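You operate a simulated robot arm through the tools that you are given. There is no shell and no other tool. Be economical: measure what you need, move in short steps, check, and stop when the job is done.

The job below is to be done with a simulated robot arm. You get a single attempt, and the scene is never put back.

TASK
Stack the tub with an amber lid that says "whiting" from the glazing bench on top of the tub with an amber lid labelled "silica". Take the orange thickness gauge and leave it on the dish with a wet pad. Take the unfired cup and put it on the front of the store top. Any order will do. Set down upright: unfired cup.

It is judged by the outcome, as a careful person would: the job done as asked, and still so three seconds after it is handed in. It fails if anything else is knocked over, pushed out of place, dropped, spilled or broken. A push-on lid holds only when it is set on centred and level and pressed home; a screw cap is set on level and turned clockwise until tight.

THE ROBOT
A 7-joint arm with a fingered hand on a trunk, on a base that drives. Base frame: it is fixed to the floor where the robot stands at the start and does not move with it; the origin is under the middle of the robot, x ahead of it, y to its left, z up; the surface under the hand at the start is at about z = 850. Readings come in mm, degrees, newtons and seconds.
Its first joint turns from -115.0 to 115.0 degrees. Places, roughly: dish with a wet pad (11x11x3 cm) [-3300, -3300, 800]; front of the store top (15x20 cm) [-940, -3520, 840]; orange thickness gauge [-4250, -1000, 1000]; unfired cup [-3500, -3500, 750]. Payload 5 kg.
The tool frame sits at the grasp point between the pads (the TCP): z along the fingers, y along the line on which they close. The tips reach 32 mm beyond it. The gripper opens to 160 mm. The gripper's body begins 89 mm behind the TCP. The gripper is a hand of 4 fingers: y runs from the thumb to the fingers, the wrist lies at [0, 0, -267] in the tool frame, and closing takes about 1.5 s.
Orientation is told as [roll, pitch, yaw] about the base's x, y, z axes, in that order, counted from this pose: with the fingers straight down and closing along the base's y, the tool's x points along the base's -x, its y along +y and its z along -z.

THE INTERFACE
- The arm moves only by the tool servo_tool. Its arguments are lists of equal length, an entry for each row: "linear": the shift along the tool's x, y, z in mm, a list of three; "angular": the turn, a rotation vector about the tool's x, y, z in degrees, a list of three. In form: {"linear": [[x, y, z], ...], "angular": [[rx, ry, rz], ...]}. A call has 1 to 12 rows; each row shifts and turns the commanded pose from where the row before left it, along the tool's axes as they then stand. "gripper" is the closure in counts, from 0 (fully open) to 255 (shut), set as the call begins (left out, the last holds). A row lasts 0.2 s, in which the tool goes at most 50 mm and 8.6 degrees; a call with a longer step from one row to the next is refused whole, and so is a gripper value outside its range. Where a pose cannot be reached the arm comes as near as it can. A force on the tool above 40 N (or 10 N above the force at the start of the call, whichever is more), or a blocked arm, ends the call early, and 0.2 s more pass. Each finger travels about 45 mm/s and halts on what it meets, pressing with about 30 N; the grip force reading is that of the motor and also rises with nothing between the fingers. The clock runs only during rows and for 0.2 s after the last one: add rows that do not move to give the fingers time. It gives the time, the measured TCP pose, the force on the tool (base axes), the opening and the grip force at its end, in the units of the frame above (readings bear some noise), with the torque about the TCP (base axes, N m) and any sound that the robot's microphone picked up.
- Cameras (640 x 400 px; columns grow to the right, rows downward): "scene" is now at [12.1, 207.1, 1770.3]; the picture's right is [0.04, -1.00, 0.00], its down [-0.82, -0.03, -0.57] and it looks along [0.57, 0.02, -0.82] (base axes); focal length 278 px, centre (320, 200). "wrist" rides on the gripper at [80, -4, -114] in the tool frame; the picture's right is [0.05, 1.00, 0.00], its down [-0.82, 0.04, -0.58] and it looks along [-0.58, 0.03, 0.82] (tool axes); focal length 265 px, centre (320, 200). There is no depth. A picture from a camera that has moved, and an enlarged one, comes with that camera's place and axes in the base frame and with its lens.
- capture(camera): a new picture of that camera. No time passes.
- lift_body(by): slides the trunk up (or, below 0, down) by that many mm; the arm and the scene camera ride with it, the base frame stays. It gives what a move gives, with no picture.
- drive_base(legs): drives the robot by 1 to 6 legs, each [ahead, turn to the left] in mm and degrees, along the robot's own axes; the way and the turn of a leg run together, so that a leg with both is an arc; at most 1500 mm and 180 degrees a leg. The arm and the cameras ride along, it lands a little off, and it stops where it bumps. It gives what a move gives.
- curl_fingers(finger1, finger2, finger3, thumb_bend): sets how far each is bent, from 0 (flat) to 1 (curled in); at 0.3 the hand is open as for a grip, at 0.7 the pads meet at the TCP. One left out holds its place. A second passes; each finger stops where it meets its share of the squeeze, and holds until it gets a number again. A gripper value or a shape takes the hand back. It gives what a move gives, with no picture; readings hold the bend of each and the force on the fingers (four entries, about 0 where the hand has none), thumb and palm.
- hand_shape(shape): the hand has 4 fingers and takes this shape, open, in about a second: jaw (thumb against the fingers, like two jaws); tri (thumb and two fingers); tip (a fingertip pinch); poke (one finger out to press); point (the index stretched); flat (the hand flat); cup (the hand cupped); fist (a fist). The gripper value then closes the fingers along that shape, each until it touches; the sizes above hold for jaw. It gives what a move gives, with no picture.
- head_to(pan, tilt): turns the head with the scene camera to pan (to the left, within 155 degrees either way) and tilt (down, from -29 to 69), counted from straight ahead of the robot. It gives what a move gives.
- enlarge(camera, box): a new picture of the part [left, top, right, bottom] of that camera's present view, enlarged. No time passes.
- finish_job(): hands the job in; it is judged then, once.

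Go step by step. Nothing tells you exact positions but the pictures and the camera data: compare them with the known pose of the tool, close in by small moves and look again before you grip or let go. The budget is 165 turns and 120 pictures, counting those below and the enlarged ones. Unless the task says otherwise, let go and move clear before handing in, and close with one line.

The tools are called after "Emit:" as a command line: name --argument value ..., lists and objects as JSON in quotes. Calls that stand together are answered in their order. servo_tool: Moves the arm, as the interface text tells. Its arguments: {"type":"object","properties":{"linear":{"type":"array","items":{"type":"array","items":{"type":"number"}}},"angular":{"type":"array","items":{"type":"array","items":{"type":"number"}}},"gripper":{"type":"number"}},"required":["linear","angular"]} The other tools are called the same way: lift_body (by) slides the trunk up or down; hand_shape (shape) gives the hand a shape; curl_fingers (finger1, finger2, finger3, thumb_bend) moves the fingers one by one; drive_base (legs) drives the base; head_to (pan, tilt) turns the head that bears the scene camera; capture (camera) takes a picture; enlarge (camera, box) takes an enlarged picture of a part of a camera's view; finish_job () hands the job in.

At the start:

```text
time: 0.0
tcp_pos: [731.2, 96.4, 1132.3]
tool_rot: [0.0, 0.0, 0.0]
ft_force: [-0.3, 0.8, 0.0]
wrist_torque: [0.0, -0.03, -0.01]
grip_width: 159.7
grasp_force: 0.0
shape: jaw
bend: [0.3, 0.3, 0.3, 0.3]
finger forces: [0.0, 0.0, 0.0, 0.0, 0.0, 0.1]
trunk travel left (down, up): [-625.0, 365.0]
robot x, y, heading: [1.8, -0.0, -0.2]
head pan, tilt: [2.4, 55.4]
```

scene: 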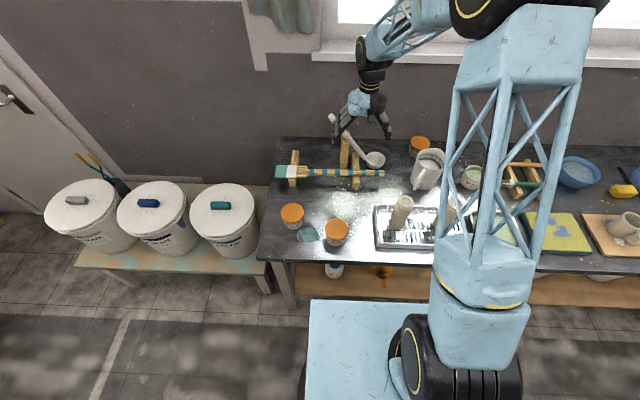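
wrist: 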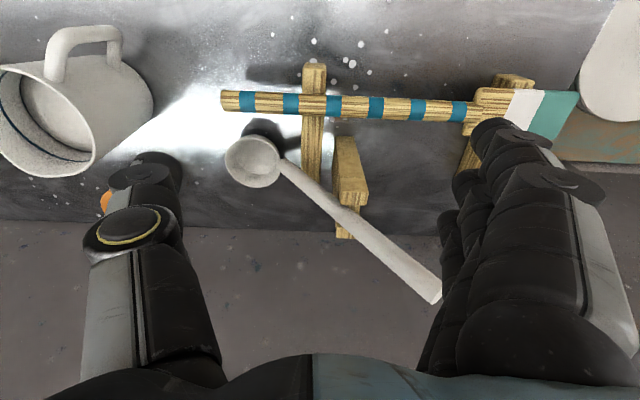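

I see the glazing bench with three small amber-lidded tubs: two near the front left and one at the back right. I'll zoom in on their labels first.

Emit:
enlarge --camera "scene" --box '[260, 180, 420, 280]'

Emit:
enlarge --camera "scene" --box '[380, 120, 500, 195]'

```text
4.00 times, centred on (340, 230) of scene
camera zoom: at [12.1, 207.1, 1770.3], right [0.04, -1.0, 0.0], down [-0.82, -0.03, -0.57], along [0.57, 0.02, -0.82], focal length 1112 px, centre (240, 80)
```

zoom: 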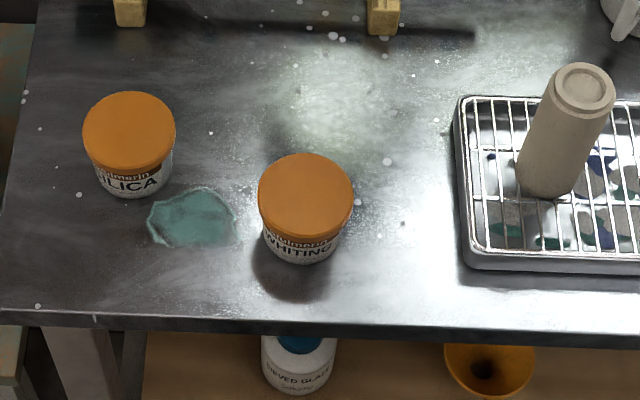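

```text
5.33 times, centred on (440, 158) of scene
camera zoom: at [12.1, 207.1, 1770.3], right [0.04, -1.0, 0.0], down [-0.82, -0.03, -0.57], along [0.57, 0.02, -0.82], focal length 1483 px, centre (-320, 427)
```

zoom: 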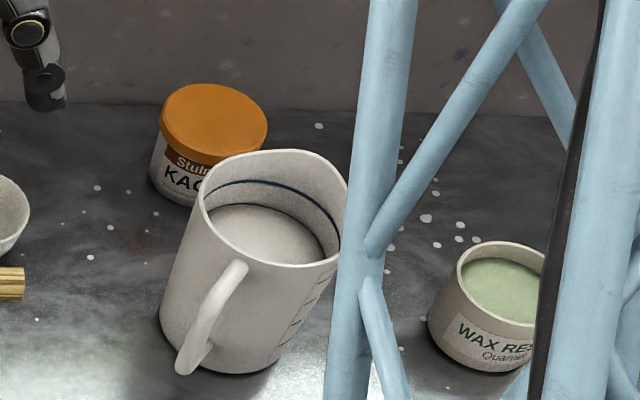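

The near-left tubs are "SILICA" at about (548, 327) and "WHITING" at about (489, 165). Both have lid tops near z 910 and are about 83 mm across. I'll move above WHITING.

Emit:
servo_tool --linear '[[40.3, 11.5, 10], [40.3, 11.5, 10], [40.3, 11.5, 15], [40.3, 11.5, 15], [40.3, 11.5, 15], [40.3, 11.5, 15], [0, 0, 0]]' --angular '[[0, 0, 0], [0, 0, 0], [0, 0, 0], [0, 0, 0], [0, 0, 0], [0, 0, 0], [0, 0, 0]]' --gripper 0

Emit:
capture --camera "wrist"

Emit:
capture --camera "scene"

```text
time: 1.6
tcp_pos: [490.7, 166.9, 1052.5]
tool_rot: [0.0, 0.0, -0.1]
ft_force: [-0.8, 0.6, -1.1]
wrist_torque: [0.01, 0.01, 0.01]
grip_width: 159.9
grasp_force: 0.0
shape: jaw
bend: [0.3, 0.3, 0.3, 0.3]
finger forces: [0.1, 0.1, 0.0, 0.0, 0.0, 0.1]
trunk travel left (down, up): [-625.0, 365.0]
robot x, y, heading: [0.6, 2.7, -0.1]
head pan, tilt: [2.4, 55.4]
```

```text
115 pictures are left
camera wrist: at [409.6, 162.3, 1166.1], right [-0.05, 1.0, 0.0], down [0.82, 0.04, 0.58], along [0.58, 0.03, -0.82], focal length 265 px, centre (320, 200)
```

wrist: 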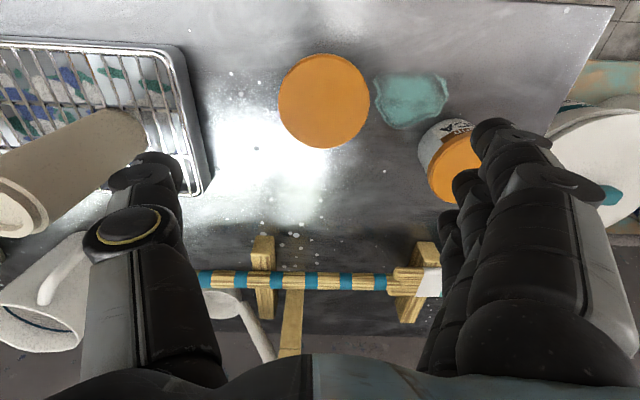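

```text
114 pictures are left
camera scene: at [12.2, 207.0, 1770.3], right [0.04, -1.0, 0.0], down [-0.82, -0.03, -0.57], along [0.57, 0.02, -0.82], focal length 278 px, centre (320, 200)
```

scene: 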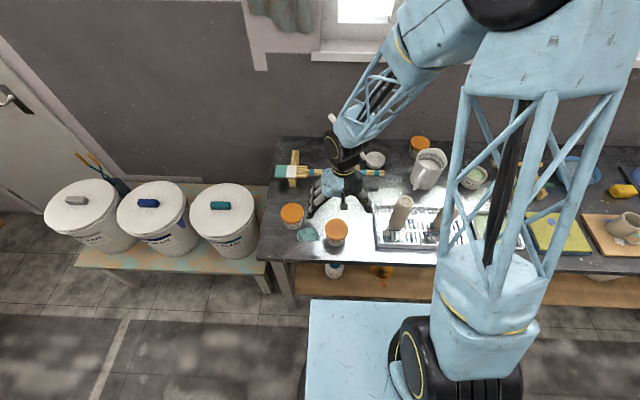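

WHITING sits almost under the hand, at about (482, 168). I'll correct x slightly, come down, and look again.

Emit:
servo_tool --linear '[[4, 0.5, 34], [4, 0.5, 34], [0, 0, 34], [0, 0, 0]]' --angular '[[0, 0, 0], [0, 0, 0], [0, 0, 0], [0, 0, 0]]'

Emit:
capture --camera "wrist"

Emit:
enlarge --camera "scene" --box '[260, 160, 420, 260]'

```text
time: 2.6
tcp_pos: [481.9, 168.2, 950.4]
tool_rot: [0.0, 0.0, 0.0]
ft_force: [1.7, -0.1, 0.5]
wrist_torque: [-0.04, -0.02, 0.0]
grip_width: 160.1
grasp_force: 0.1
shape: jaw
bend: [0.3, 0.3, 0.3, 0.3]
finger forces: [0.0, 0.0, 0.0, 0.0, 0.0, 0.1]
trunk travel left (down, up): [-625.0, 365.0]
robot x, y, heading: [-0.6, 2.1, 0.1]
head pan, tilt: [2.4, 55.4]
```

```text
113 pictures are left
camera wrist: at [400.4, 163.8, 1063.6], right [-0.05, 1.0, 0.0], down [0.82, 0.04, 0.58], along [0.58, 0.03, -0.82], focal length 265 px, centre (320, 200)
```

wrist: 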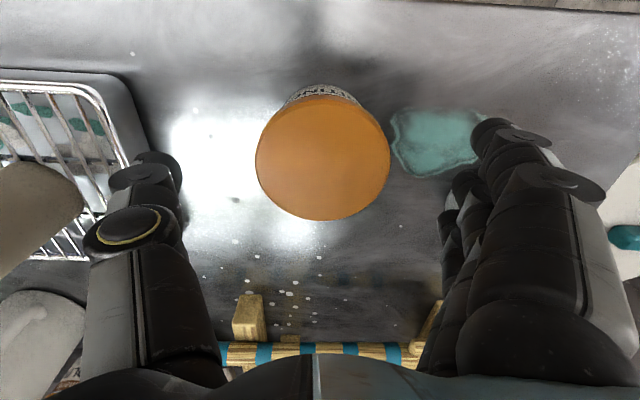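

```text
4.00 times, centred on (340, 210) of scene
camera zoom: at [12.1, 207.0, 1770.3], right [0.04, -1.0, 0.0], down [-0.82, -0.03, -0.57], along [0.57, 0.02, -0.82], focal length 1112 px, centre (240, 160)
```

zoom: 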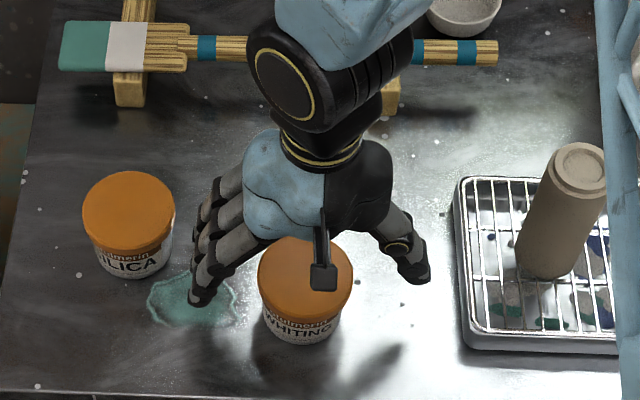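

The TCP is about centred over WHITING. I'll lower to z≈891 and close.

Emit:
servo_tool --linear '[[0.5, 0.3, 30], [0.5, 0.3, 29], [0, 0, 0]]' --angular '[[0, 0, 0], [0, 0, 0], [0, 0, 0]]'

Emit:
enlarge --camera "scene" --box '[260, 160, 420, 260]'

Emit:
capture --camera "wrist"

```text
time: 3.4
tcp_pos: [479.4, 167.1, 891.7]
tool_rot: [0.0, -0.1, 0.1]
ft_force: [0.0, -0.6, -0.4]
wrist_torque: [0.0, 0.02, -0.01]
grip_width: 160.1
grasp_force: 0.0
shape: jaw
bend: [0.3, 0.3, 0.3, 0.3]
finger forces: [0.1, 0.0, 0.1, 0.1, 0.0, 0.1]
trunk travel left (down, up): [-625.0, 365.0]
robot x, y, heading: [0.9, -0.5, -0.1]
head pan, tilt: [2.4, 55.4]
```

```text
4.00 times, centred on (340, 210) of scene
camera zoom: at [12.0, 207.1, 1770.3], right [0.04, -1.0, 0.0], down [-0.82, -0.03, -0.57], along [0.57, 0.02, -0.82], focal length 1112 px, centre (240, 160)
```

zoom: 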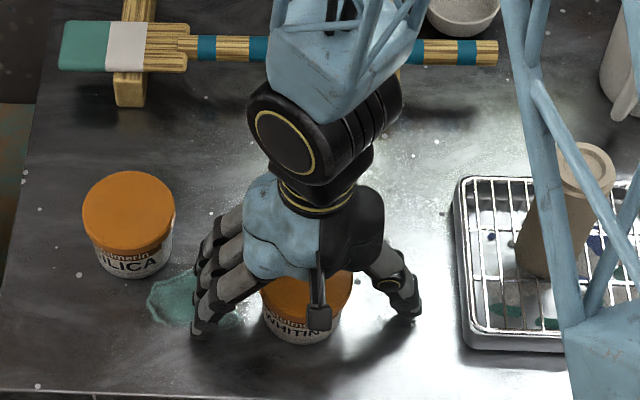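

```text
110 pictures are left
camera wrist: at [398.2, 163.7, 1005.6], right [-0.05, 1.0, 0.0], down [0.82, 0.04, 0.58], along [0.58, 0.03, -0.82], focal length 265 px, centre (320, 200)
```

wrist: 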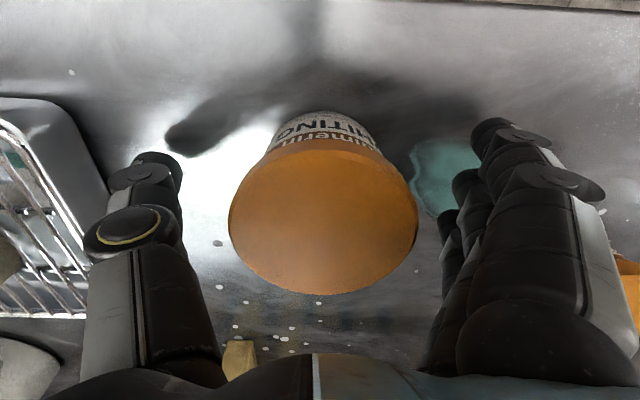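

The hand straddles the tub, with the lid centre about 6 mm nearer to the robot than the TCP. I'll shift a little and close.

Emit:
servo_tool --linear '[[5, 0, 0], [0, 0, 0], [0, 0, 0], [0, 0, 0], [0, 0, 0], [0, 0, 0], [0, 0, 0], [0, 0, 0], [0, 0, 0], [0, 0, 0]]' --angular '[[0, 0, 0], [0, 0, 0], [0, 0, 0], [0, 0, 0], [0, 0, 0], [0, 0, 0], [0, 0, 0], [0, 0, 0], [0, 0, 0], [0, 0, 0]]' --gripper 255

Emit:
capture --camera "wrist"

```text
time: 5.6
tcp_pos: [473.5, 167.0, 891.6]
tool_rot: [-0.1, 0.0, 0.0]
ft_force: [0.3, 0.4, 0.6]
wrist_torque: [-0.04, 0.01, -0.01]
grip_width: 59.3
grasp_force: 29.3
shape: jaw
bend: [0.73, 0.73, 0.73, 0.7]
finger forces: [7.9, 9.1, 10.0, 0.1, 27.0, 0.1]
trunk travel left (down, up): [-625.0, 365.0]
robot x, y, heading: [0.1, -0.5, 0.2]
head pan, tilt: [2.4, 55.4]
```

```text
109 pictures are left
camera wrist: at [393.0, 163.9, 1005.4], right [-0.05, 1.0, 0.0], down [0.82, 0.04, 0.58], along [0.58, 0.03, -0.82], focal length 265 px, centre (320, 200)
```

wrist: 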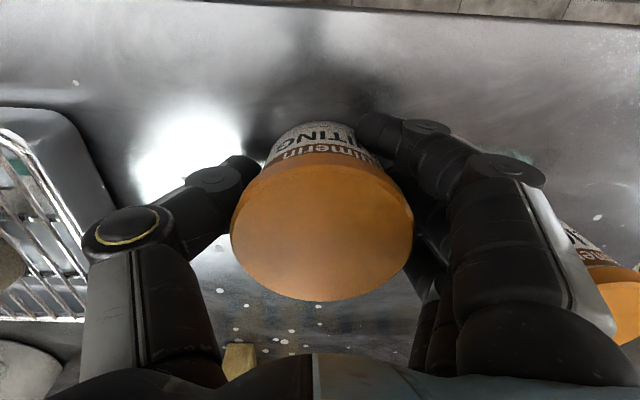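

The fingers have closed on the tub body at about 29 N. I'll lift it straight up.

Emit:
servo_tool --linear '[[0, 0, -20], [0, 0, -40], [0, 0, -40], [0, 0, -30], [0, 0, 0]]' --angular '[[0, 0, 0], [0, 0, 0], [0, 0, 0], [0, 0, 0], [0, 0, 0]]'

Emit:
capture --camera "wrist"

Emit:
enlarge --camera "scene" --box '[260, 160, 420, 260]'

```text
time: 6.8
tcp_pos: [473.4, 167.5, 1021.6]
tool_rot: [0.0, 0.0, 0.0]
ft_force: [-0.8, 0.1, -2.9]
wrist_torque: [-0.02, -0.02, 0.01]
grip_width: 59.0
grasp_force: 30.4
shape: jaw
bend: [0.73, 0.73, 0.73, 0.7]
finger forces: [8.1, 9.3, 10.3, 0.1, 27.1, 0.1]
trunk travel left (down, up): [-625.0, 365.0]
robot x, y, heading: [-1.4, 1.2, 0.1]
head pan, tilt: [2.4, 55.4]
```

```text
108 pictures are left
camera wrist: at [393.3, 163.6, 1135.3], right [-0.05, 1.0, 0.0], down [0.82, 0.04, 0.58], along [0.58, 0.03, -0.82], focal length 265 px, centre (320, 200)
```

wrist: 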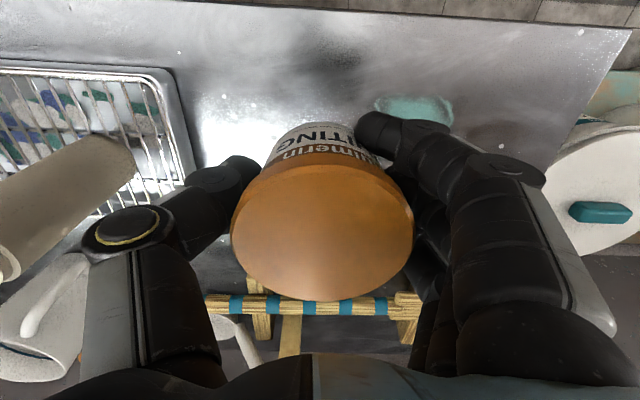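

```text
4.00 times, centred on (340, 210) of scene
camera zoom: at [12.3, 207.3, 1770.2], right [0.04, -1.0, 0.0], down [-0.82, -0.03, -0.57], along [0.57, 0.02, -0.82], focal length 1112 px, centre (240, 160)
```

zoom: 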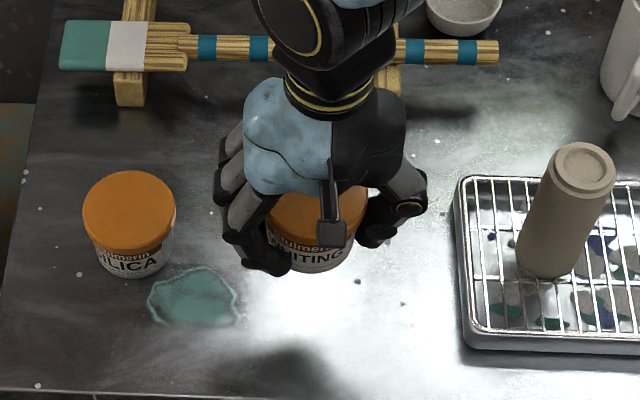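

The tub is held level. To locate SILICA with the wrist camera I'll carry it slightly past SILICA and look back down.

Emit:
servo_tool --linear '[[0, 32, -15], [-27, 33, -15], [-27, 33, 0], [-27, 33, 0], [-27, 32, 0], [-27, 0, 0], [0, 0, 0]]' --angular '[[0, 0, 0], [0, 0, 0], [0, 0, 0], [0, 0, 0], [0, 0, 0], [0, 0, 0], [0, 0, 0]]'

Emit:
capture --camera "wrist"

```text
time: 8.4
tcp_pos: [610.0, 330.1, 1051.7]
tool_rot: [0.1, 0.0, 0.0]
ft_force: [0.3, 0.6, -2.4]
wrist_torque: [0.01, 0.01, -0.02]
grip_width: 59.1
grasp_force: 30.6
shape: jaw
bend: [0.73, 0.73, 0.73, 0.7]
finger forces: [8.1, 9.5, 10.6, 0.0, 27.3, 0.0]
trunk travel left (down, up): [-625.0, 365.0]
robot x, y, heading: [1.0, 1.2, 0.1]
head pan, tilt: [2.4, 55.4]
```

```text
106 pictures are left
camera wrist: at [528.9, 326.2, 1166.2], right [-0.05, 1.0, 0.0], down [0.82, 0.04, 0.58], along [0.58, 0.03, -0.82], focal length 265 px, centre (320, 200)
```

wrist: 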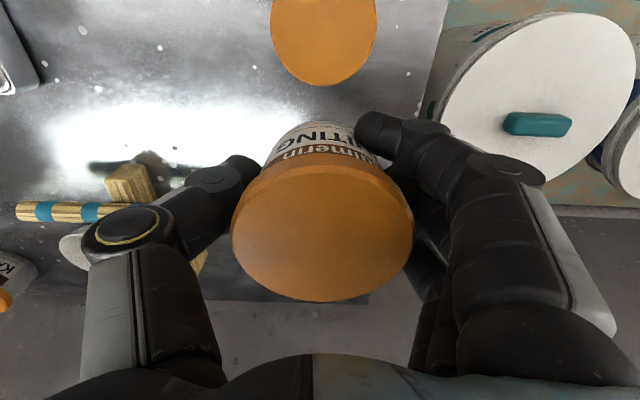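

SILICA's lid is at about (541, 331), and both cameras agree. The held tub sits about 8 mm ahead of the TCP, so I'll bring the TCP to about (532, 329), stay high, and check.

Emit:
servo_tool --linear '[[39, -0.5, 10], [39, -0.5, 10], [0, 0, 30], [0, 0, 16], [0, 0, 0]]' --angular '[[0, 0, 0], [0, 0, 0], [0, 0, 0], [0, 0, 0], [0, 0, 0]]'

Emit:
enlarge --camera "scene" --box '[240, 160, 368, 240]'

Emit:
capture --camera "wrist"

```text
time: 9.6
tcp_pos: [532.2, 328.7, 985.0]
tool_rot: [0.0, 0.1, 0.1]
ft_force: [-0.2, 0.1, -2.2]
wrist_torque: [-0.01, -0.01, 0.02]
grip_width: 59.1
grasp_force: 30.1
shape: jaw
bend: [0.73, 0.73, 0.73, 0.7]
finger forces: [8.3, 9.5, 10.5, 0.0, 27.2, 0.0]
trunk travel left (down, up): [-625.0, 365.0]
robot x, y, heading: [0.9, 0.4, -0.1]
head pan, tilt: [2.4, 55.4]
```

```text
5.00 times, centred on (304, 200) of scene
camera zoom: at [11.9, 207.2, 1770.3], right [0.04, -1.0, 0.0], down [-0.82, -0.03, -0.57], along [0.57, 0.02, -0.82], focal length 1391 px, centre (400, 200)
```

zoom: 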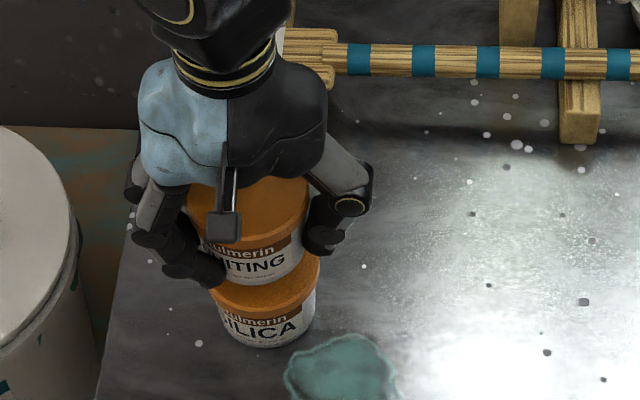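

```text
104 pictures are left
camera wrist: at [450.8, 325.2, 1099.0], right [-0.05, 1.0, 0.0], down [0.82, 0.04, 0.58], along [0.58, 0.03, -0.82], focal length 265 px, centre (320, 200)
```

wrist: 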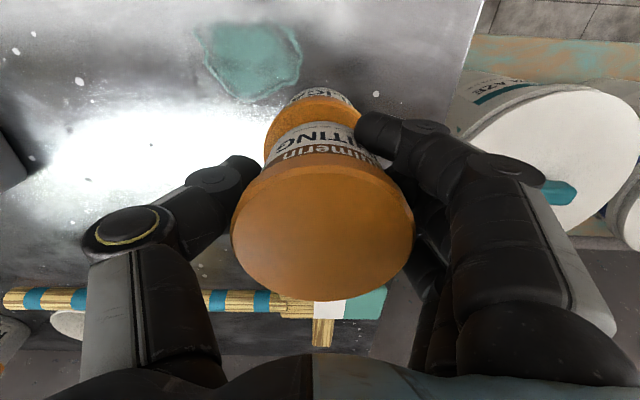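

The two tubs look lined up. I'll lower to just above contact, then creep down.

Emit:
servo_tool --linear '[[0, -0.5, 14], [0, 0, 10], [0, 0, 3], [0, 0, 2], [0, 0, 0]]' --angular '[[0, 0, 0], [0, 0, 0], [0, 0, 0], [0, 0, 0], [0, 0, 0]]'

Emit:
enlarge --camera "scene" --box '[256, 180, 336, 230]'

```text
time: 11.0
tcp_pos: [531.8, 328.2, 959.4]
tool_rot: [0.0, -0.3, 0.1]
ft_force: [-4.5, -3.6, 26.4]
wrist_torque: [-0.12, 0.03, 0.01]
grip_width: 60.3
grasp_force: 29.9
shape: jaw
bend: [0.74, 0.73, 0.74, 0.71]
finger forces: [10.9, 10.8, 11.9, 0.0, 33.3, 0.0]
trunk travel left (down, up): [-625.0, 365.0]
robot x, y, heading: [-3.6, 3.1, 0.3]
head pan, tilt: [2.4, 55.4]
stopped in row 5: the force on the tool passed its limit at 40 N (the readings are from after the stop); the commanded pose is now the measured one
```

```text
8.00 times, centred on (296, 205) of scene
camera zoom: at [9.8, 206.0, 1770.3], right [0.04, -1.0, 0.0], down [-0.82, -0.03, -0.57], along [0.57, 0.02, -0.82], focal length 2225 px, centre (512, 160)
```

zoom: 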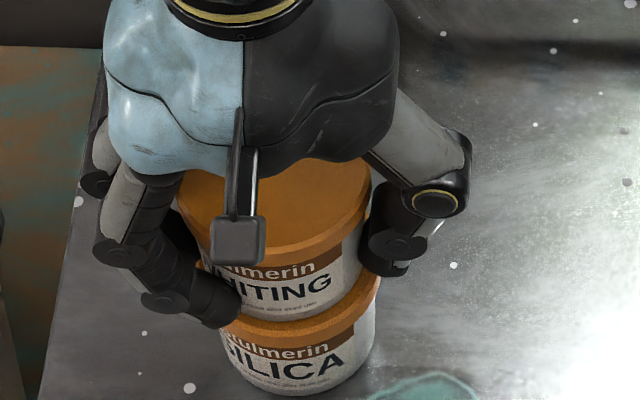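

It's in contact, seated and aligned. I'll ease the pressure, open, and back straight up.

Emit:
servo_tool --linear '[[0, 0, -0.7], [0, 0, 0]]' --angular '[[0, 0, 0], [0, 0, 0]]'

Emit:
servo_tool --linear '[[0, 0, 0], [0, 0, 0], [0, 0, 0], [0, 0, 0], [0, 0, 0], [0, 0, 0], [0, 0, 0], [0, 0, 0], [0, 0, 0]]' --angular '[[0, 0, 0], [0, 0, 0], [0, 0, 0], [0, 0, 0], [0, 0, 0], [0, 0, 0], [0, 0, 0], [0, 0, 0], [0, 0, 0]]' --gripper 0

Emit:
enlarge --camera "scene" --box '[256, 180, 336, 230]'

```text
time: 11.6
tcp_pos: [532.7, 329.4, 959.4]
tool_rot: [0.1, -0.2, 0.0]
ft_force: [-3.6, -2.5, 26.8]
wrist_torque: [-0.13, -0.02, 0.03]
grip_width: 60.0
grasp_force: 29.9
shape: jaw
bend: [0.74, 0.73, 0.74, 0.71]
finger forces: [10.9, 11.0, 12.3, 0.0, 32.6, 0.0]
trunk travel left (down, up): [-625.0, 365.0]
robot x, y, heading: [0.4, 1.8, -0.0]
head pan, tilt: [2.4, 55.4]
```

```text
time: 13.6
tcp_pos: [533.2, 329.0, 957.8]
tool_rot: [0.0, -0.1, 0.1]
ft_force: [0.5, 0.8, 0.1]
wrist_torque: [0.01, 0.01, -0.01]
grip_width: 159.7
grasp_force: 0.0
shape: jaw
bend: [0.3, 0.3, 0.3, 0.3]
finger forces: [0.0, 0.1, 0.1, 0.0, 0.0, 0.0]
trunk travel left (down, up): [-625.0, 365.0]
robot x, y, heading: [1.1, -3.0, -0.1]
head pan, tilt: [2.4, 55.4]
```

```text
8.00 times, centred on (296, 205) of scene
camera zoom: at [12.1, 207.2, 1770.3], right [0.04, -1.0, 0.0], down [-0.82, -0.03, -0.57], along [0.57, 0.02, -0.82], focal length 2225 px, centre (512, 160)
```

zoom: 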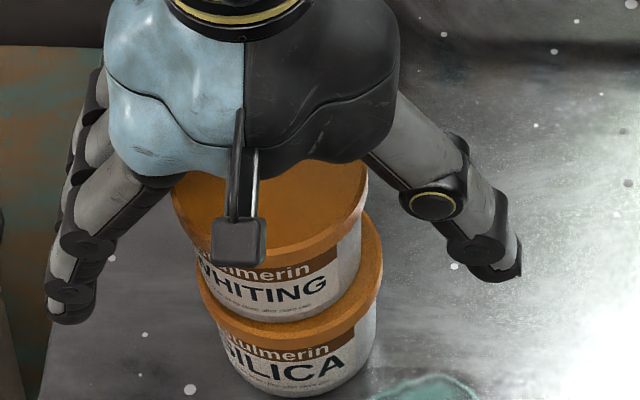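

The stack stands, about 3 mm off centre and stable. I'll raise the hand clear, pull it in, and look around the room.

Emit:
servo_tool --linear '[[0, 0, -40], [0, 0, -45], [0, 0, -45], [0, 0, -45], [0, 0, -45], [0, 0, -45], [0, -40, 0], [0, -40, 0], [0, -40, 0], [0, -40, 0], [0, 0, 0]]' --angular '[[0, 0, 0], [0, 0, 0], [0, 0, 0], [0, 0, 0], [0, 0, 0], [0, 0, 0], [0, 0, 0], [0, 0, 0], [0, 0, 0], [0, 0, 0], [0, 0, 0]]'

Emit:
capture --camera "scene"

Emit:
head_to --pan 150 --tilt 25

Emit:
capture --camera "scene"

Emit:
head_to --pan -150 --tilt 25

Emit:
capture --camera "scene"

Emit:
head_to --pan 90 --tilt 30

Emit:
capture --camera "scene"

```text
time: 16.0
tcp_pos: [530.7, 170.2, 1224.3]
tool_rot: [-0.1, -0.2, 0.0]
ft_force: [0.1, -0.7, 1.3]
wrist_torque: [-0.02, -0.02, -0.01]
grip_width: 160.0
grasp_force: 0.0
shape: jaw
bend: [0.3, 0.3, 0.3, 0.3]
finger forces: [0.0, 0.0, 0.1, 0.1, 0.1, 0.0]
trunk travel left (down, up): [-625.0, 365.0]
robot x, y, heading: [2.2, 0.9, 0.0]
head pan, tilt: [2.4, 55.4]
```

```text
101 pictures are left
camera scene: at [12.1, 207.5, 1770.2], right [0.04, -1.0, 0.0], down [-0.82, -0.03, -0.57], along [0.57, 0.02, -0.82], focal length 278 px, centre (320, 200)
```

scene: 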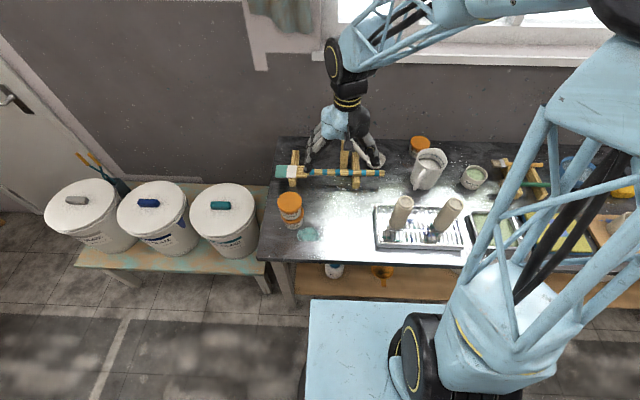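

```text
time: 18.3
tcp_pos: [530.0, 170.0, 1225.1]
tool_rot: [0.0, -0.1, 0.0]
ft_force: [0.5, -0.5, 0.1]
wrist_torque: [0.02, 0.02, -0.02]
grip_width: 160.0
grasp_force: 0.0
shape: jaw
bend: [0.3, 0.3, 0.3, 0.3]
finger forces: [0.1, 0.0, 0.0, 0.0, 0.0, 0.0]
trunk travel left (down, up): [-625.0, 365.0]
robot x, y, heading: [1.4, 2.5, -0.1]
head pan, tilt: [150.0, 25.0]
```

```text
100 pictures are left
camera scene: at [-139.3, 250.3, 1814.8], right [0.5, 0.87, 0.0], down [0.37, -0.21, -0.91], along [-0.78, 0.45, -0.42], focal length 278 px, centre (320, 200)
```

scene: 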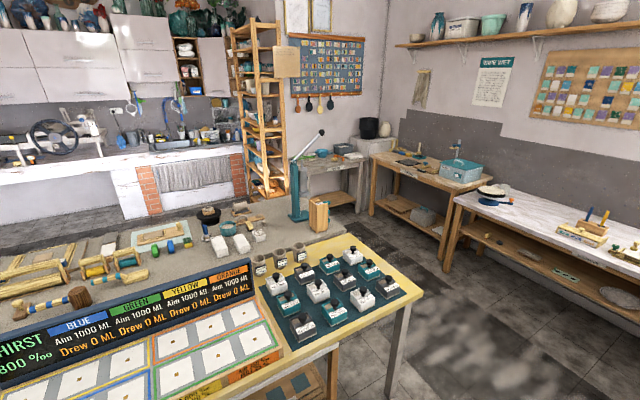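

```text
time: 22.4
tcp_pos: [530.7, 169.3, 1224.5]
tool_rot: [0.0, -0.1, 0.1]
ft_force: [-0.2, -0.2, 0.2]
wrist_torque: [0.0, 0.01, 0.01]
grip_width: 160.0
grasp_force: 0.1
shape: jaw
bend: [0.3, 0.3, 0.3, 0.3]
finger forces: [0.0, 0.1, 0.0, 0.0, 0.0, 0.1]
trunk travel left (down, up): [-625.0, 365.0]
robot x, y, heading: [2.0, 1.9, 0.1]
head pan, tilt: [-150.0, 25.0]
```

```text
99 pictures are left
camera scene: at [-139.3, 158.0, 1814.8], right [-0.5, 0.87, 0.0], down [0.37, 0.21, -0.91], along [-0.78, -0.45, -0.42], focal length 278 px, centre (320, 200)
```

scene: 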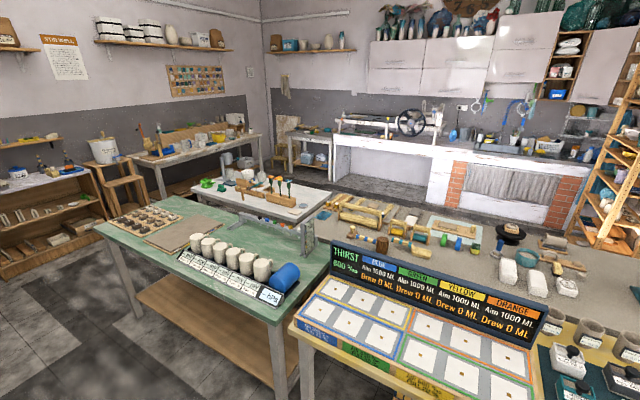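

```text
time: 25.8
tcp_pos: [531.3, 170.2, 1224.7]
tool_rot: [0.0, 0.0, 0.0]
ft_force: [1.2, -0.2, 0.4]
wrist_torque: [0.0, -0.01, -0.04]
grip_width: 159.8
grasp_force: 0.1
shape: jaw
bend: [0.3, 0.3, 0.3, 0.3]
finger forces: [0.0, 0.1, 0.0, 0.0, 0.0, 0.0]
trunk travel left (down, up): [-625.0, 365.0]
robot x, y, heading: [-1.2, -3.8, 0.4]
head pan, tilt: [90.0, 30.0]
```

```text
98 pictures are left
camera scene: at [-59.5, 294.6, 1806.8], right [1.0, 0.0, 0.0], down [0.0, -0.5, -0.87], along [0.0, 0.87, -0.5], focal length 278 px, centre (320, 200)
```

scene: 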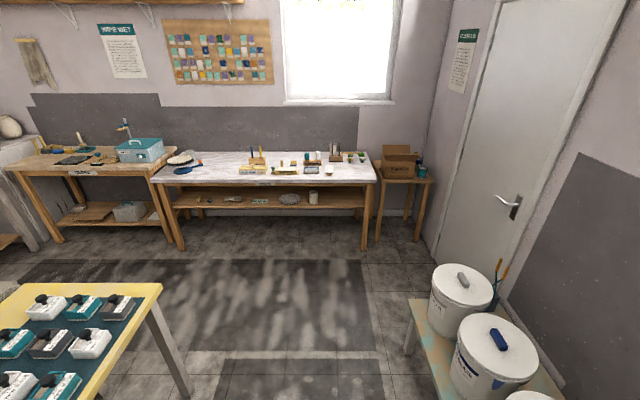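

The stack is fine. Island tables lie behind me, and the goals are along the far walls. I'll look further to plan the route.

Emit:
head_to --pan -105 --tilt 30

Emit:
capture --camera "scene"

Emit:
head_to --pan -155 --tilt 12

Emit:
enlarge --camera "scene" --box '[260, 120, 580, 320]'

Emit:
enlarge --camera "scene" --box '[40, 120, 300, 283]'

```text
time: 28.6
tcp_pos: [531.5, 169.8, 1223.8]
tool_rot: [0.0, -0.1, 0.0]
ft_force: [-0.9, 1.0, -0.6]
wrist_torque: [0.0, 0.03, -0.05]
grip_width: 160.0
grasp_force: 0.0
shape: jaw
bend: [0.3, 0.3, 0.3, 0.3]
finger forces: [0.0, 0.0, 0.0, 0.0, 0.1, 0.1]
trunk travel left (down, up): [-625.0, 365.0]
robot x, y, heading: [-2.6, -1.5, 0.1]
head pan, tilt: [-105.0, 30.0]
```

```text
97 pictures are left
camera scene: at [-82.9, 116.7, 1806.9], right [-0.97, 0.26, 0.0], down [0.13, 0.48, -0.87], along [-0.22, -0.84, -0.5], focal length 278 px, centre (320, 200)
```

scene: 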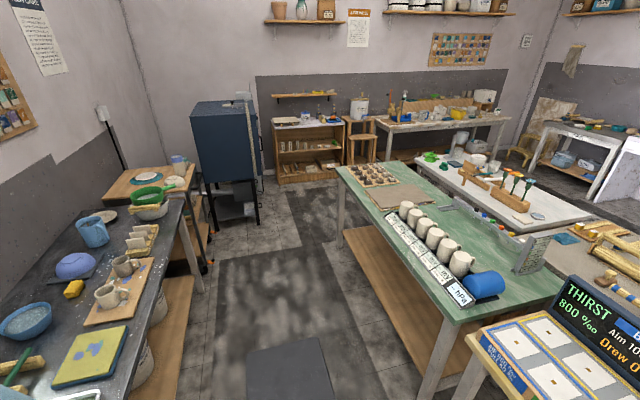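

```text
time: 29.8
tcp_pos: [530.9, 169.4, 1225.0]
tool_rot: [0.0, -0.1, 0.0]
ft_force: [0.6, 0.3, -0.1]
wrist_torque: [0.03, -0.04, -0.01]
grip_width: 160.2
grasp_force: 0.0
shape: jaw
bend: [0.3, 0.3, 0.3, 0.3]
finger forces: [0.1, 0.0, 0.1, 0.0, 0.1, 0.1]
trunk travel left (down, up): [-625.0, 365.0]
robot x, y, heading: [4.5, -0.9, -0.0]
head pan, tilt: [-154.7, 12.0]
```

```text
2.00 times, centred on (420, 220) of scene
camera zoom: at [-143.8, 164.2, 1835.9], right [-0.43, 0.9, 0.0], down [0.19, 0.09, -0.98], along [-0.88, -0.42, -0.21], focal length 556 px, centre (120, 160)
```

zoom: 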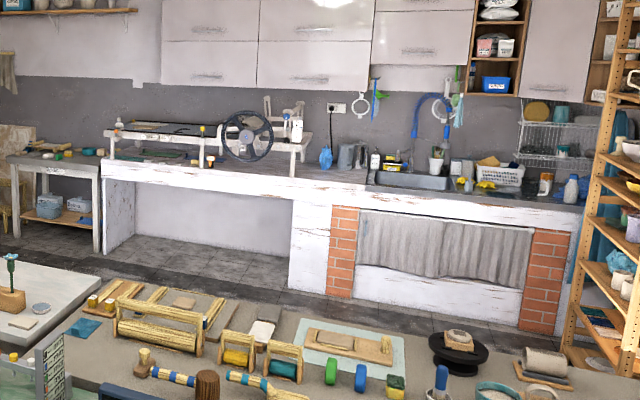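

```text
2.45 times, centred on (170, 202) of scene
camera zoom: at [-143.8, 164.2, 1835.9], right [-0.43, 0.9, 0.0], down [0.19, 0.09, -0.98], along [-0.88, -0.42, -0.21], focal length 682 px, centre (688, 196)
```

zoom: 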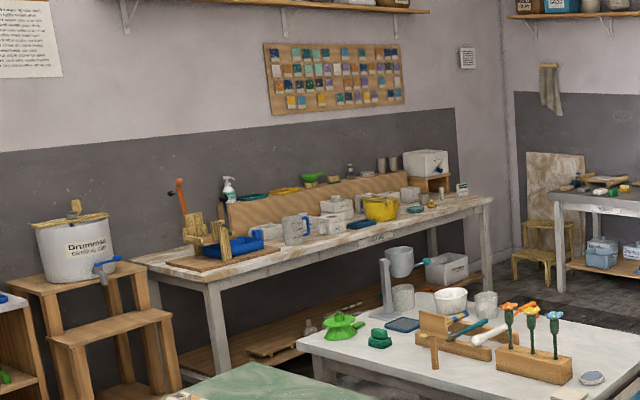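

I've sketched a plan: back off, turn right, go down the aisle (x≈-210), pass the green table's end (y≈-1930) before the kiln, then head -x. First I'll check the robot's own footprint.

Emit:
head_to --pan -60 --tilt 69

Emit:
capture --camera "scene"

Emit:
head_to --pan -125 --tilt 62

Emit:
capture --camera "scene"

```text
time: 31.5
tcp_pos: [530.9, 169.7, 1224.9]
tool_rot: [-0.1, -0.1, 0.0]
ft_force: [0.0, 0.2, -0.6]
wrist_torque: [0.04, -0.01, -0.03]
grip_width: 159.9
grasp_force: 0.1
shape: jaw
bend: [0.3, 0.3, 0.3, 0.3]
finger forces: [0.0, 0.1, 0.0, 0.0, 0.0, 0.0]
trunk travel left (down, up): [-625.0, 365.0]
robot x, y, heading: [-1.2, -1.2, -0.3]
head pan, tilt: [-60.0, 68.8]
```

```text
94 pictures are left
camera scene: at [-31.6, 155.6, 1755.4], right [-0.87, -0.5, 0.0], down [-0.47, 0.81, -0.36], along [0.18, -0.31, -0.93], focal length 278 px, centre (320, 200)
```

scene: 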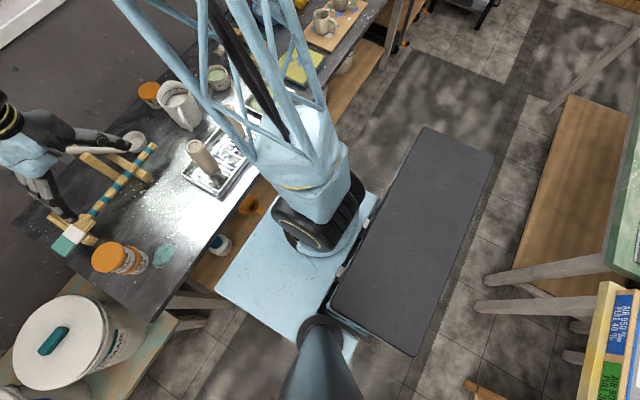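

```text
time: 32.9
tcp_pos: [530.1, 170.9, 1224.2]
tool_rot: [0.1, -0.1, 0.0]
ft_force: [-0.4, -0.8, 0.0]
wrist_torque: [-0.01, -0.04, 0.0]
grip_width: 159.9
grasp_force: 0.1
shape: jaw
bend: [0.3, 0.3, 0.3, 0.3]
finger forces: [0.0, 0.0, 0.1, 0.0, 0.1, 0.0]
trunk travel left (down, up): [-625.0, 365.0]
robot x, y, heading: [-1.6, -2.4, -0.3]
head pan, tilt: [-125.0, 62.0]
```

```text
93 pictures are left
camera scene: at [-96.4, 151.4, 1762.5], right [-0.82, 0.57, 0.0], down [0.51, 0.72, -0.47], along [-0.27, -0.38, -0.88], focal length 278 px, centre (320, 200)
```

scene: 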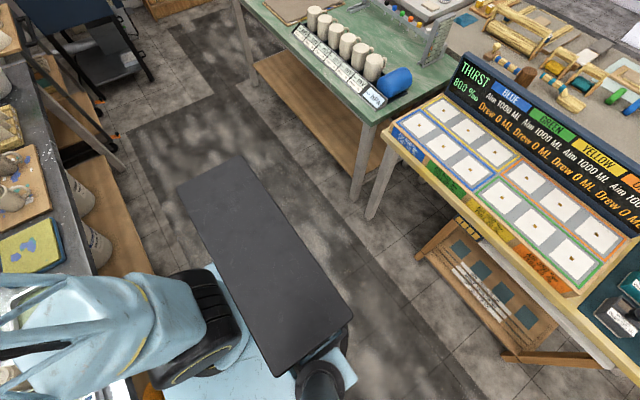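

The base is hidden under the trunk, but the aisle is about 1.2 m wide. I'll back to its middle, turn right and go part of the way.

Emit:
drive_base --legs '[[-230, 0], [0, -90], [900, 0]]'

Emit:
head_to --pan -20 --tilt 35

Emit:
capture --camera "scene"

```text
time: 42.9
tcp_pos: [-49.4, -1426.6, 1224.5]
tool_rot: [0.0, -0.2, -89.4]
ft_force: [-0.1, -1.3, 0.3]
wrist_torque: [0.01, -0.02, 0.02]
grip_width: 159.7
grasp_force: 0.1
shape: jaw
bend: [0.3, 0.3, 0.3, 0.3]
finger forces: [0.1, 0.0, 0.0, 0.0, 0.0, 0.1]
trunk travel left (down, up): [-625.0, 365.0]
robot x, y, heading: [-220.4, -901.7, -89.6]
head pan, tilt: [-125.0, 62.0]
```

```text
time: 44.8
tcp_pos: [-48.9, -1426.0, 1224.0]
tool_rot: [-0.1, -0.1, -89.6]
ft_force: [-0.9, -0.1, 0.2]
wrist_torque: [0.01, 0.0, 0.02]
grip_width: 159.9
grasp_force: 0.0
shape: jaw
bend: [0.3, 0.3, 0.3, 0.3]
finger forces: [0.1, 0.1, 0.0, 0.0, 0.1, 0.0]
trunk travel left (down, up): [-625.0, 365.0]
robot x, y, heading: [-222.9, -896.0, -89.5]
head pan, tilt: [-20.0, 35.0]
```

```text
92 pictures are left
camera scene: at [-50.6, -917.0, 1799.0], right [-0.94, 0.33, 0.0], down [0.19, 0.54, -0.82], along [-0.27, -0.77, -0.57], focal length 278 px, centre (320, 200)
```

scene: 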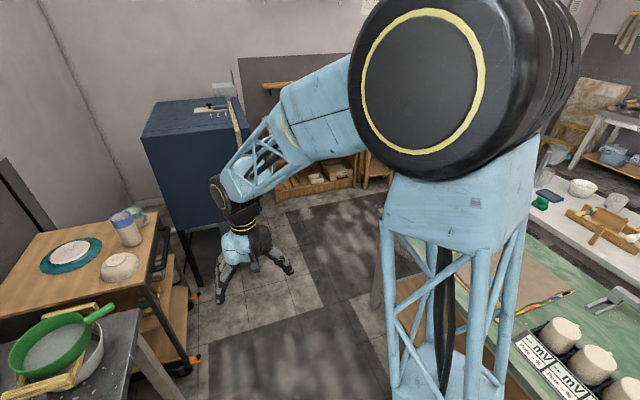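

The cart and kiln are on the left, with open floor ahead and to the right past the green table. I'll swing the hand toward the middle, then drive on and diagonally into the far aisle.

Emit:
servo_tool --linear '[[0, -45, 0], [0, -45, 0], [0, -45, 0], [0, -45, 0], [0, -45, 0], [0, -45, 0], [0, 0, 0]]' --angular '[[0, 0, 0], [0, 0, 0], [0, 0, 0], [0, 0, 0], [0, 0, 0], [0, 0, 0], [0, 0, 0]]'

Emit:
drive_base --legs '[[1100, 0], [0, -45], [1000, 0], [0, -45]]'

Emit:
head_to --pan 20 --tilt 35

Emit:
capture --camera "scene"

Emit:
head_to --pan -35 --tilt 35

Emit:
capture --camera "scene"

Emit:
head_to --pan 90 --tilt 50

Emit:
capture --camera "scene"

```text
time: 46.4
tcp_pos: [-321.8, -1430.1, 1225.3]
tool_rot: [-0.1, -0.1, -89.5]
ft_force: [-0.5, 0.5, -0.3]
wrist_torque: [-0.01, 0.01, 0.02]
grip_width: 160.0
grasp_force: 0.0
shape: jaw
bend: [0.3, 0.3, 0.3, 0.3]
finger forces: [0.0, 0.0, 0.0, 0.0, 0.0, 0.0]
trunk travel left (down, up): [-625.0, 365.0]
robot x, y, heading: [-222.2, -895.1, -89.3]
head pan, tilt: [-20.0, 35.0]
```

```text
time: 61.3
tcp_pos: [-1452.7, -2653.9, 1224.4]
tool_rot: [0.1, -0.1, -178.7]
ft_force: [0.2, 0.6, -0.7]
wrist_torque: [0.02, -0.02, 0.04]
grip_width: 159.7
grasp_force: 0.1
shape: jaw
bend: [0.3, 0.3, 0.3, 0.3]
finger forces: [0.0, 0.1, 0.1, 0.0, 0.1, 0.0]
trunk travel left (down, up): [-625.0, 365.0]
robot x, y, heading: [-914.6, -2744.7, -178.6]
head pan, tilt: [-20.0, 35.0]
```

```text
time: 62.3
tcp_pos: [-1453.1, -2653.1, 1225.1]
tool_rot: [0.0, -0.1, -178.8]
ft_force: [-0.9, -0.1, 0.4]
wrist_torque: [0.03, 0.0, -0.01]
grip_width: 160.0
grasp_force: 0.0
shape: jaw
bend: [0.3, 0.3, 0.3, 0.3]
finger forces: [0.0, 0.0, 0.1, 0.0, 0.0, 0.0]
trunk travel left (down, up): [-625.0, 365.0]
robot x, y, heading: [-916.0, -2745.5, -178.4]
head pan, tilt: [20.0, 35.0]
```

```text
91 pictures are left
camera scene: at [-934.6, -2978.1, 1799.1], right [-0.36, 0.93, 0.0], down [0.53, 0.21, -0.82], along [-0.76, -0.3, -0.57], focal length 278 px, centre (320, 200)
```

scene: 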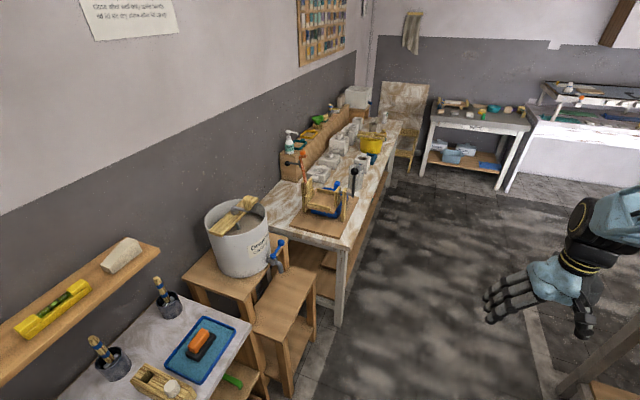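

```text
time: 63.6
tcp_pos: [-1452.4, -2653.8, 1223.9]
tool_rot: [-0.1, -0.1, -178.7]
ft_force: [-0.4, -0.8, 0.3]
wrist_torque: [-0.03, 0.0, 0.02]
grip_width: 160.2
grasp_force: 0.1
shape: jaw
bend: [0.3, 0.3, 0.3, 0.3]
finger forces: [0.0, 0.1, 0.0, 0.1, 0.0, 0.1]
trunk travel left (down, up): [-625.0, 365.0]
robot x, y, heading: [-920.4, -2741.8, -178.7]
head pan, tilt: [-35.0, 35.0]
```

```text
90 pictures are left
camera scene: at [-925.8, -2897.4, 1799.1], right [0.55, 0.83, 0.0], down [0.48, -0.32, -0.82], along [-0.68, 0.45, -0.57], focal length 278 px, centre (320, 200)
```

scene: 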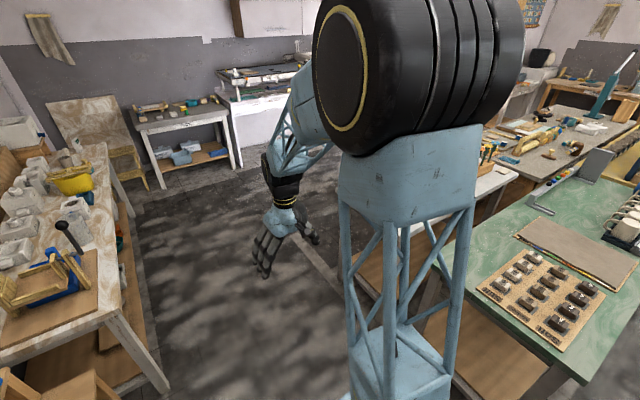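

```text
time: 65.6
tcp_pos: [-1451.8, -2655.4, 1225.4]
tool_rot: [-0.1, -0.2, -178.8]
ft_force: [-0.3, 0.1, 0.1]
wrist_torque: [-0.01, 0.04, 0.02]
grip_width: 159.9
grasp_force: 0.1
shape: jaw
bend: [0.3, 0.3, 0.3, 0.3]
finger forces: [0.0, 0.1, 0.0, 0.0, 0.0, 0.0]
trunk travel left (down, up): [-625.0, 365.0]
robot x, y, heading: [-916.4, -2743.2, -178.8]
head pan, tilt: [90.0, 50.0]
```

```text
89 pictures are left
camera scene: at [-850.8, -3023.2, 1777.3], right [-1.0, -0.02, 0.0], down [-0.02, 0.77, -0.64], along [0.01, -0.64, -0.77], focal length 278 px, centre (320, 200)
```

scene: 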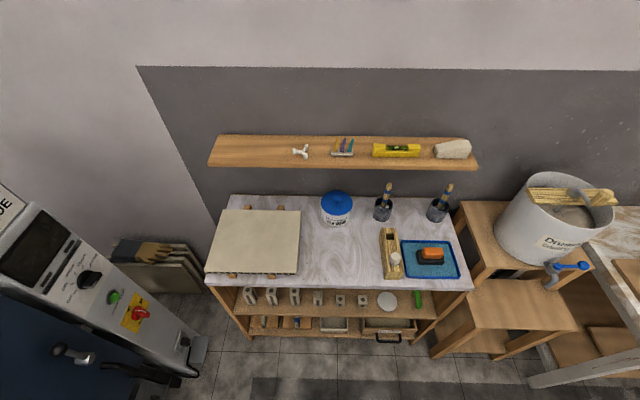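

The store top has a free front patch about where the task gives it. Now I'll drive west along the aisle, then north to the slab-roller counter where the gauge should be.

Emit:
drive_base --legs '[[0, -1.3], [1400, 0], [1200, 0], [0, -90]]'

Emit:
head_to --pan 0 --tilt 35

Emit:
capture --camera "scene"

Emit:
head_to --pan 60 --tilt 30

Emit:
capture --camera "scene"

Emit:
head_to --pan 155 --tilt 50

Emit:
capture --camera "scene"

```text
time: 82.8
tcp_pos: [-3402.1, -2195.0, 1224.3]
tool_rot: [0.1, -0.1, 87.0]
ft_force: [-0.1, 0.0, 0.2]
wrist_torque: [-0.01, 0.01, -0.02]
grip_width: 160.5
grasp_force: 0.1
shape: jaw
bend: [0.3, 0.3, 0.3, 0.3]
finger forces: [0.1, 0.0, 0.0, 0.1, 0.0, 0.1]
trunk travel left (down, up): [-625.0, 365.0]
robot x, y, heading: [-3531.2, -2721.9, 86.8]
head pan, tilt: [90.0, 50.0]
```

```text
time: 84.4
tcp_pos: [-3401.9, -2195.6, 1224.1]
tool_rot: [0.0, 0.0, 87.0]
ft_force: [0.0, -0.9, 0.0]
wrist_torque: [0.01, 0.01, 0.0]
grip_width: 160.1
grasp_force: 0.1
shape: jaw
bend: [0.3, 0.3, 0.3, 0.3]
finger forces: [0.0, 0.1, 0.1, 0.1, 0.1, 0.1]
trunk travel left (down, up): [-625.0, 365.0]
robot x, y, heading: [-3533.3, -2723.2, 86.9]
head pan, tilt: [0.0, 35.0]
```

```text
88 pictures are left
camera scene: at [-3732.9, -2682.8, 1799.1], right [1.0, -0.05, 0.0], down [-0.03, -0.57, -0.82], along [0.04, 0.82, -0.57], focal length 278 px, centre (320, 200)
```

scene: 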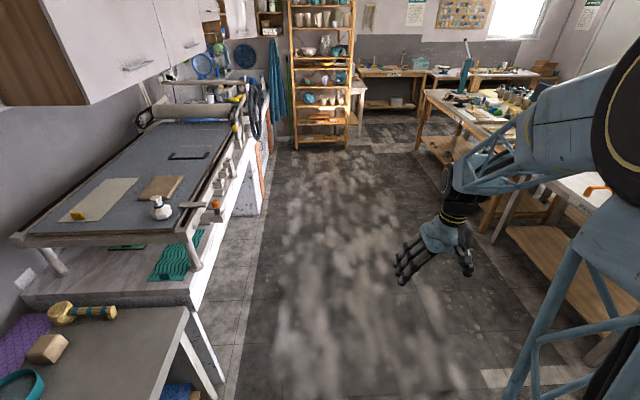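

```text
time: 85.7
tcp_pos: [-3401.8, -2194.3, 1224.8]
tool_rot: [-0.1, -0.1, 87.0]
ft_force: [0.1, 0.2, -0.3]
wrist_torque: [-0.05, -0.01, 0.0]
grip_width: 159.9
grasp_force: 0.1
shape: jaw
bend: [0.3, 0.3, 0.3, 0.3]
finger forces: [0.0, 0.0, 0.0, 0.0, 0.0, 0.0]
trunk travel left (down, up): [-625.0, 365.0]
robot x, y, heading: [-3531.1, -2720.4, 87.0]
head pan, tilt: [60.0, 30.0]
```

```text
87 pictures are left
camera scene: at [-3813.2, -2721.4, 1806.9], right [0.54, 0.84, 0.0], down [0.42, -0.27, -0.87], along [-0.73, 0.47, -0.5], focal length 278 px, centre (320, 200)
```

scene: 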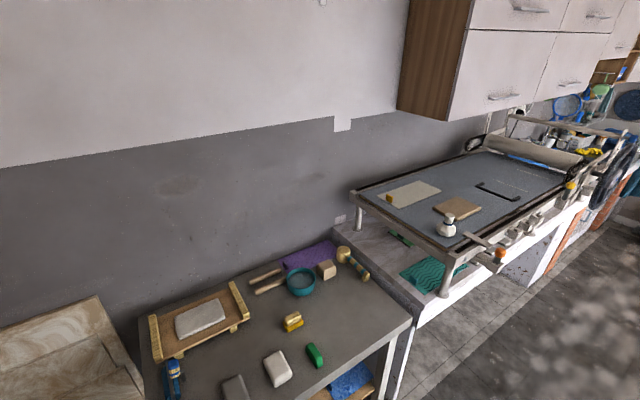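

```text
time: 87.4
tcp_pos: [-3401.0, -2195.0, 1224.8]
tool_rot: [-0.1, 0.0, 87.1]
ft_force: [0.5, -0.2, -0.7]
wrist_torque: [-0.05, -0.01, 0.03]
grip_width: 160.0
grasp_force: 0.0
shape: jaw
bend: [0.3, 0.3, 0.3, 0.3]
finger forces: [0.0, 0.1, 0.1, 0.0, 0.1, 0.0]
trunk travel left (down, up): [-625.0, 365.0]
robot x, y, heading: [-3529.9, -2721.7, 86.8]
head pan, tilt: [154.7, 50.0]
```

```text
86 pictures are left
camera scene: at [-3773.9, -2838.5, 1777.4], right [-0.88, 0.47, 0.0], down [0.36, 0.67, -0.64], along [-0.3, -0.57, -0.77], focal length 278 px, centre (320, 200)
```

scene: 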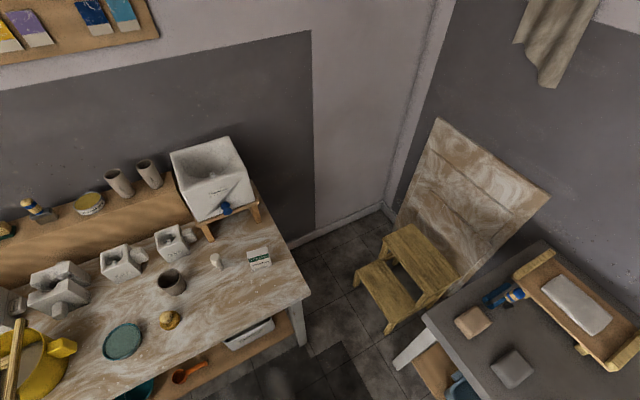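

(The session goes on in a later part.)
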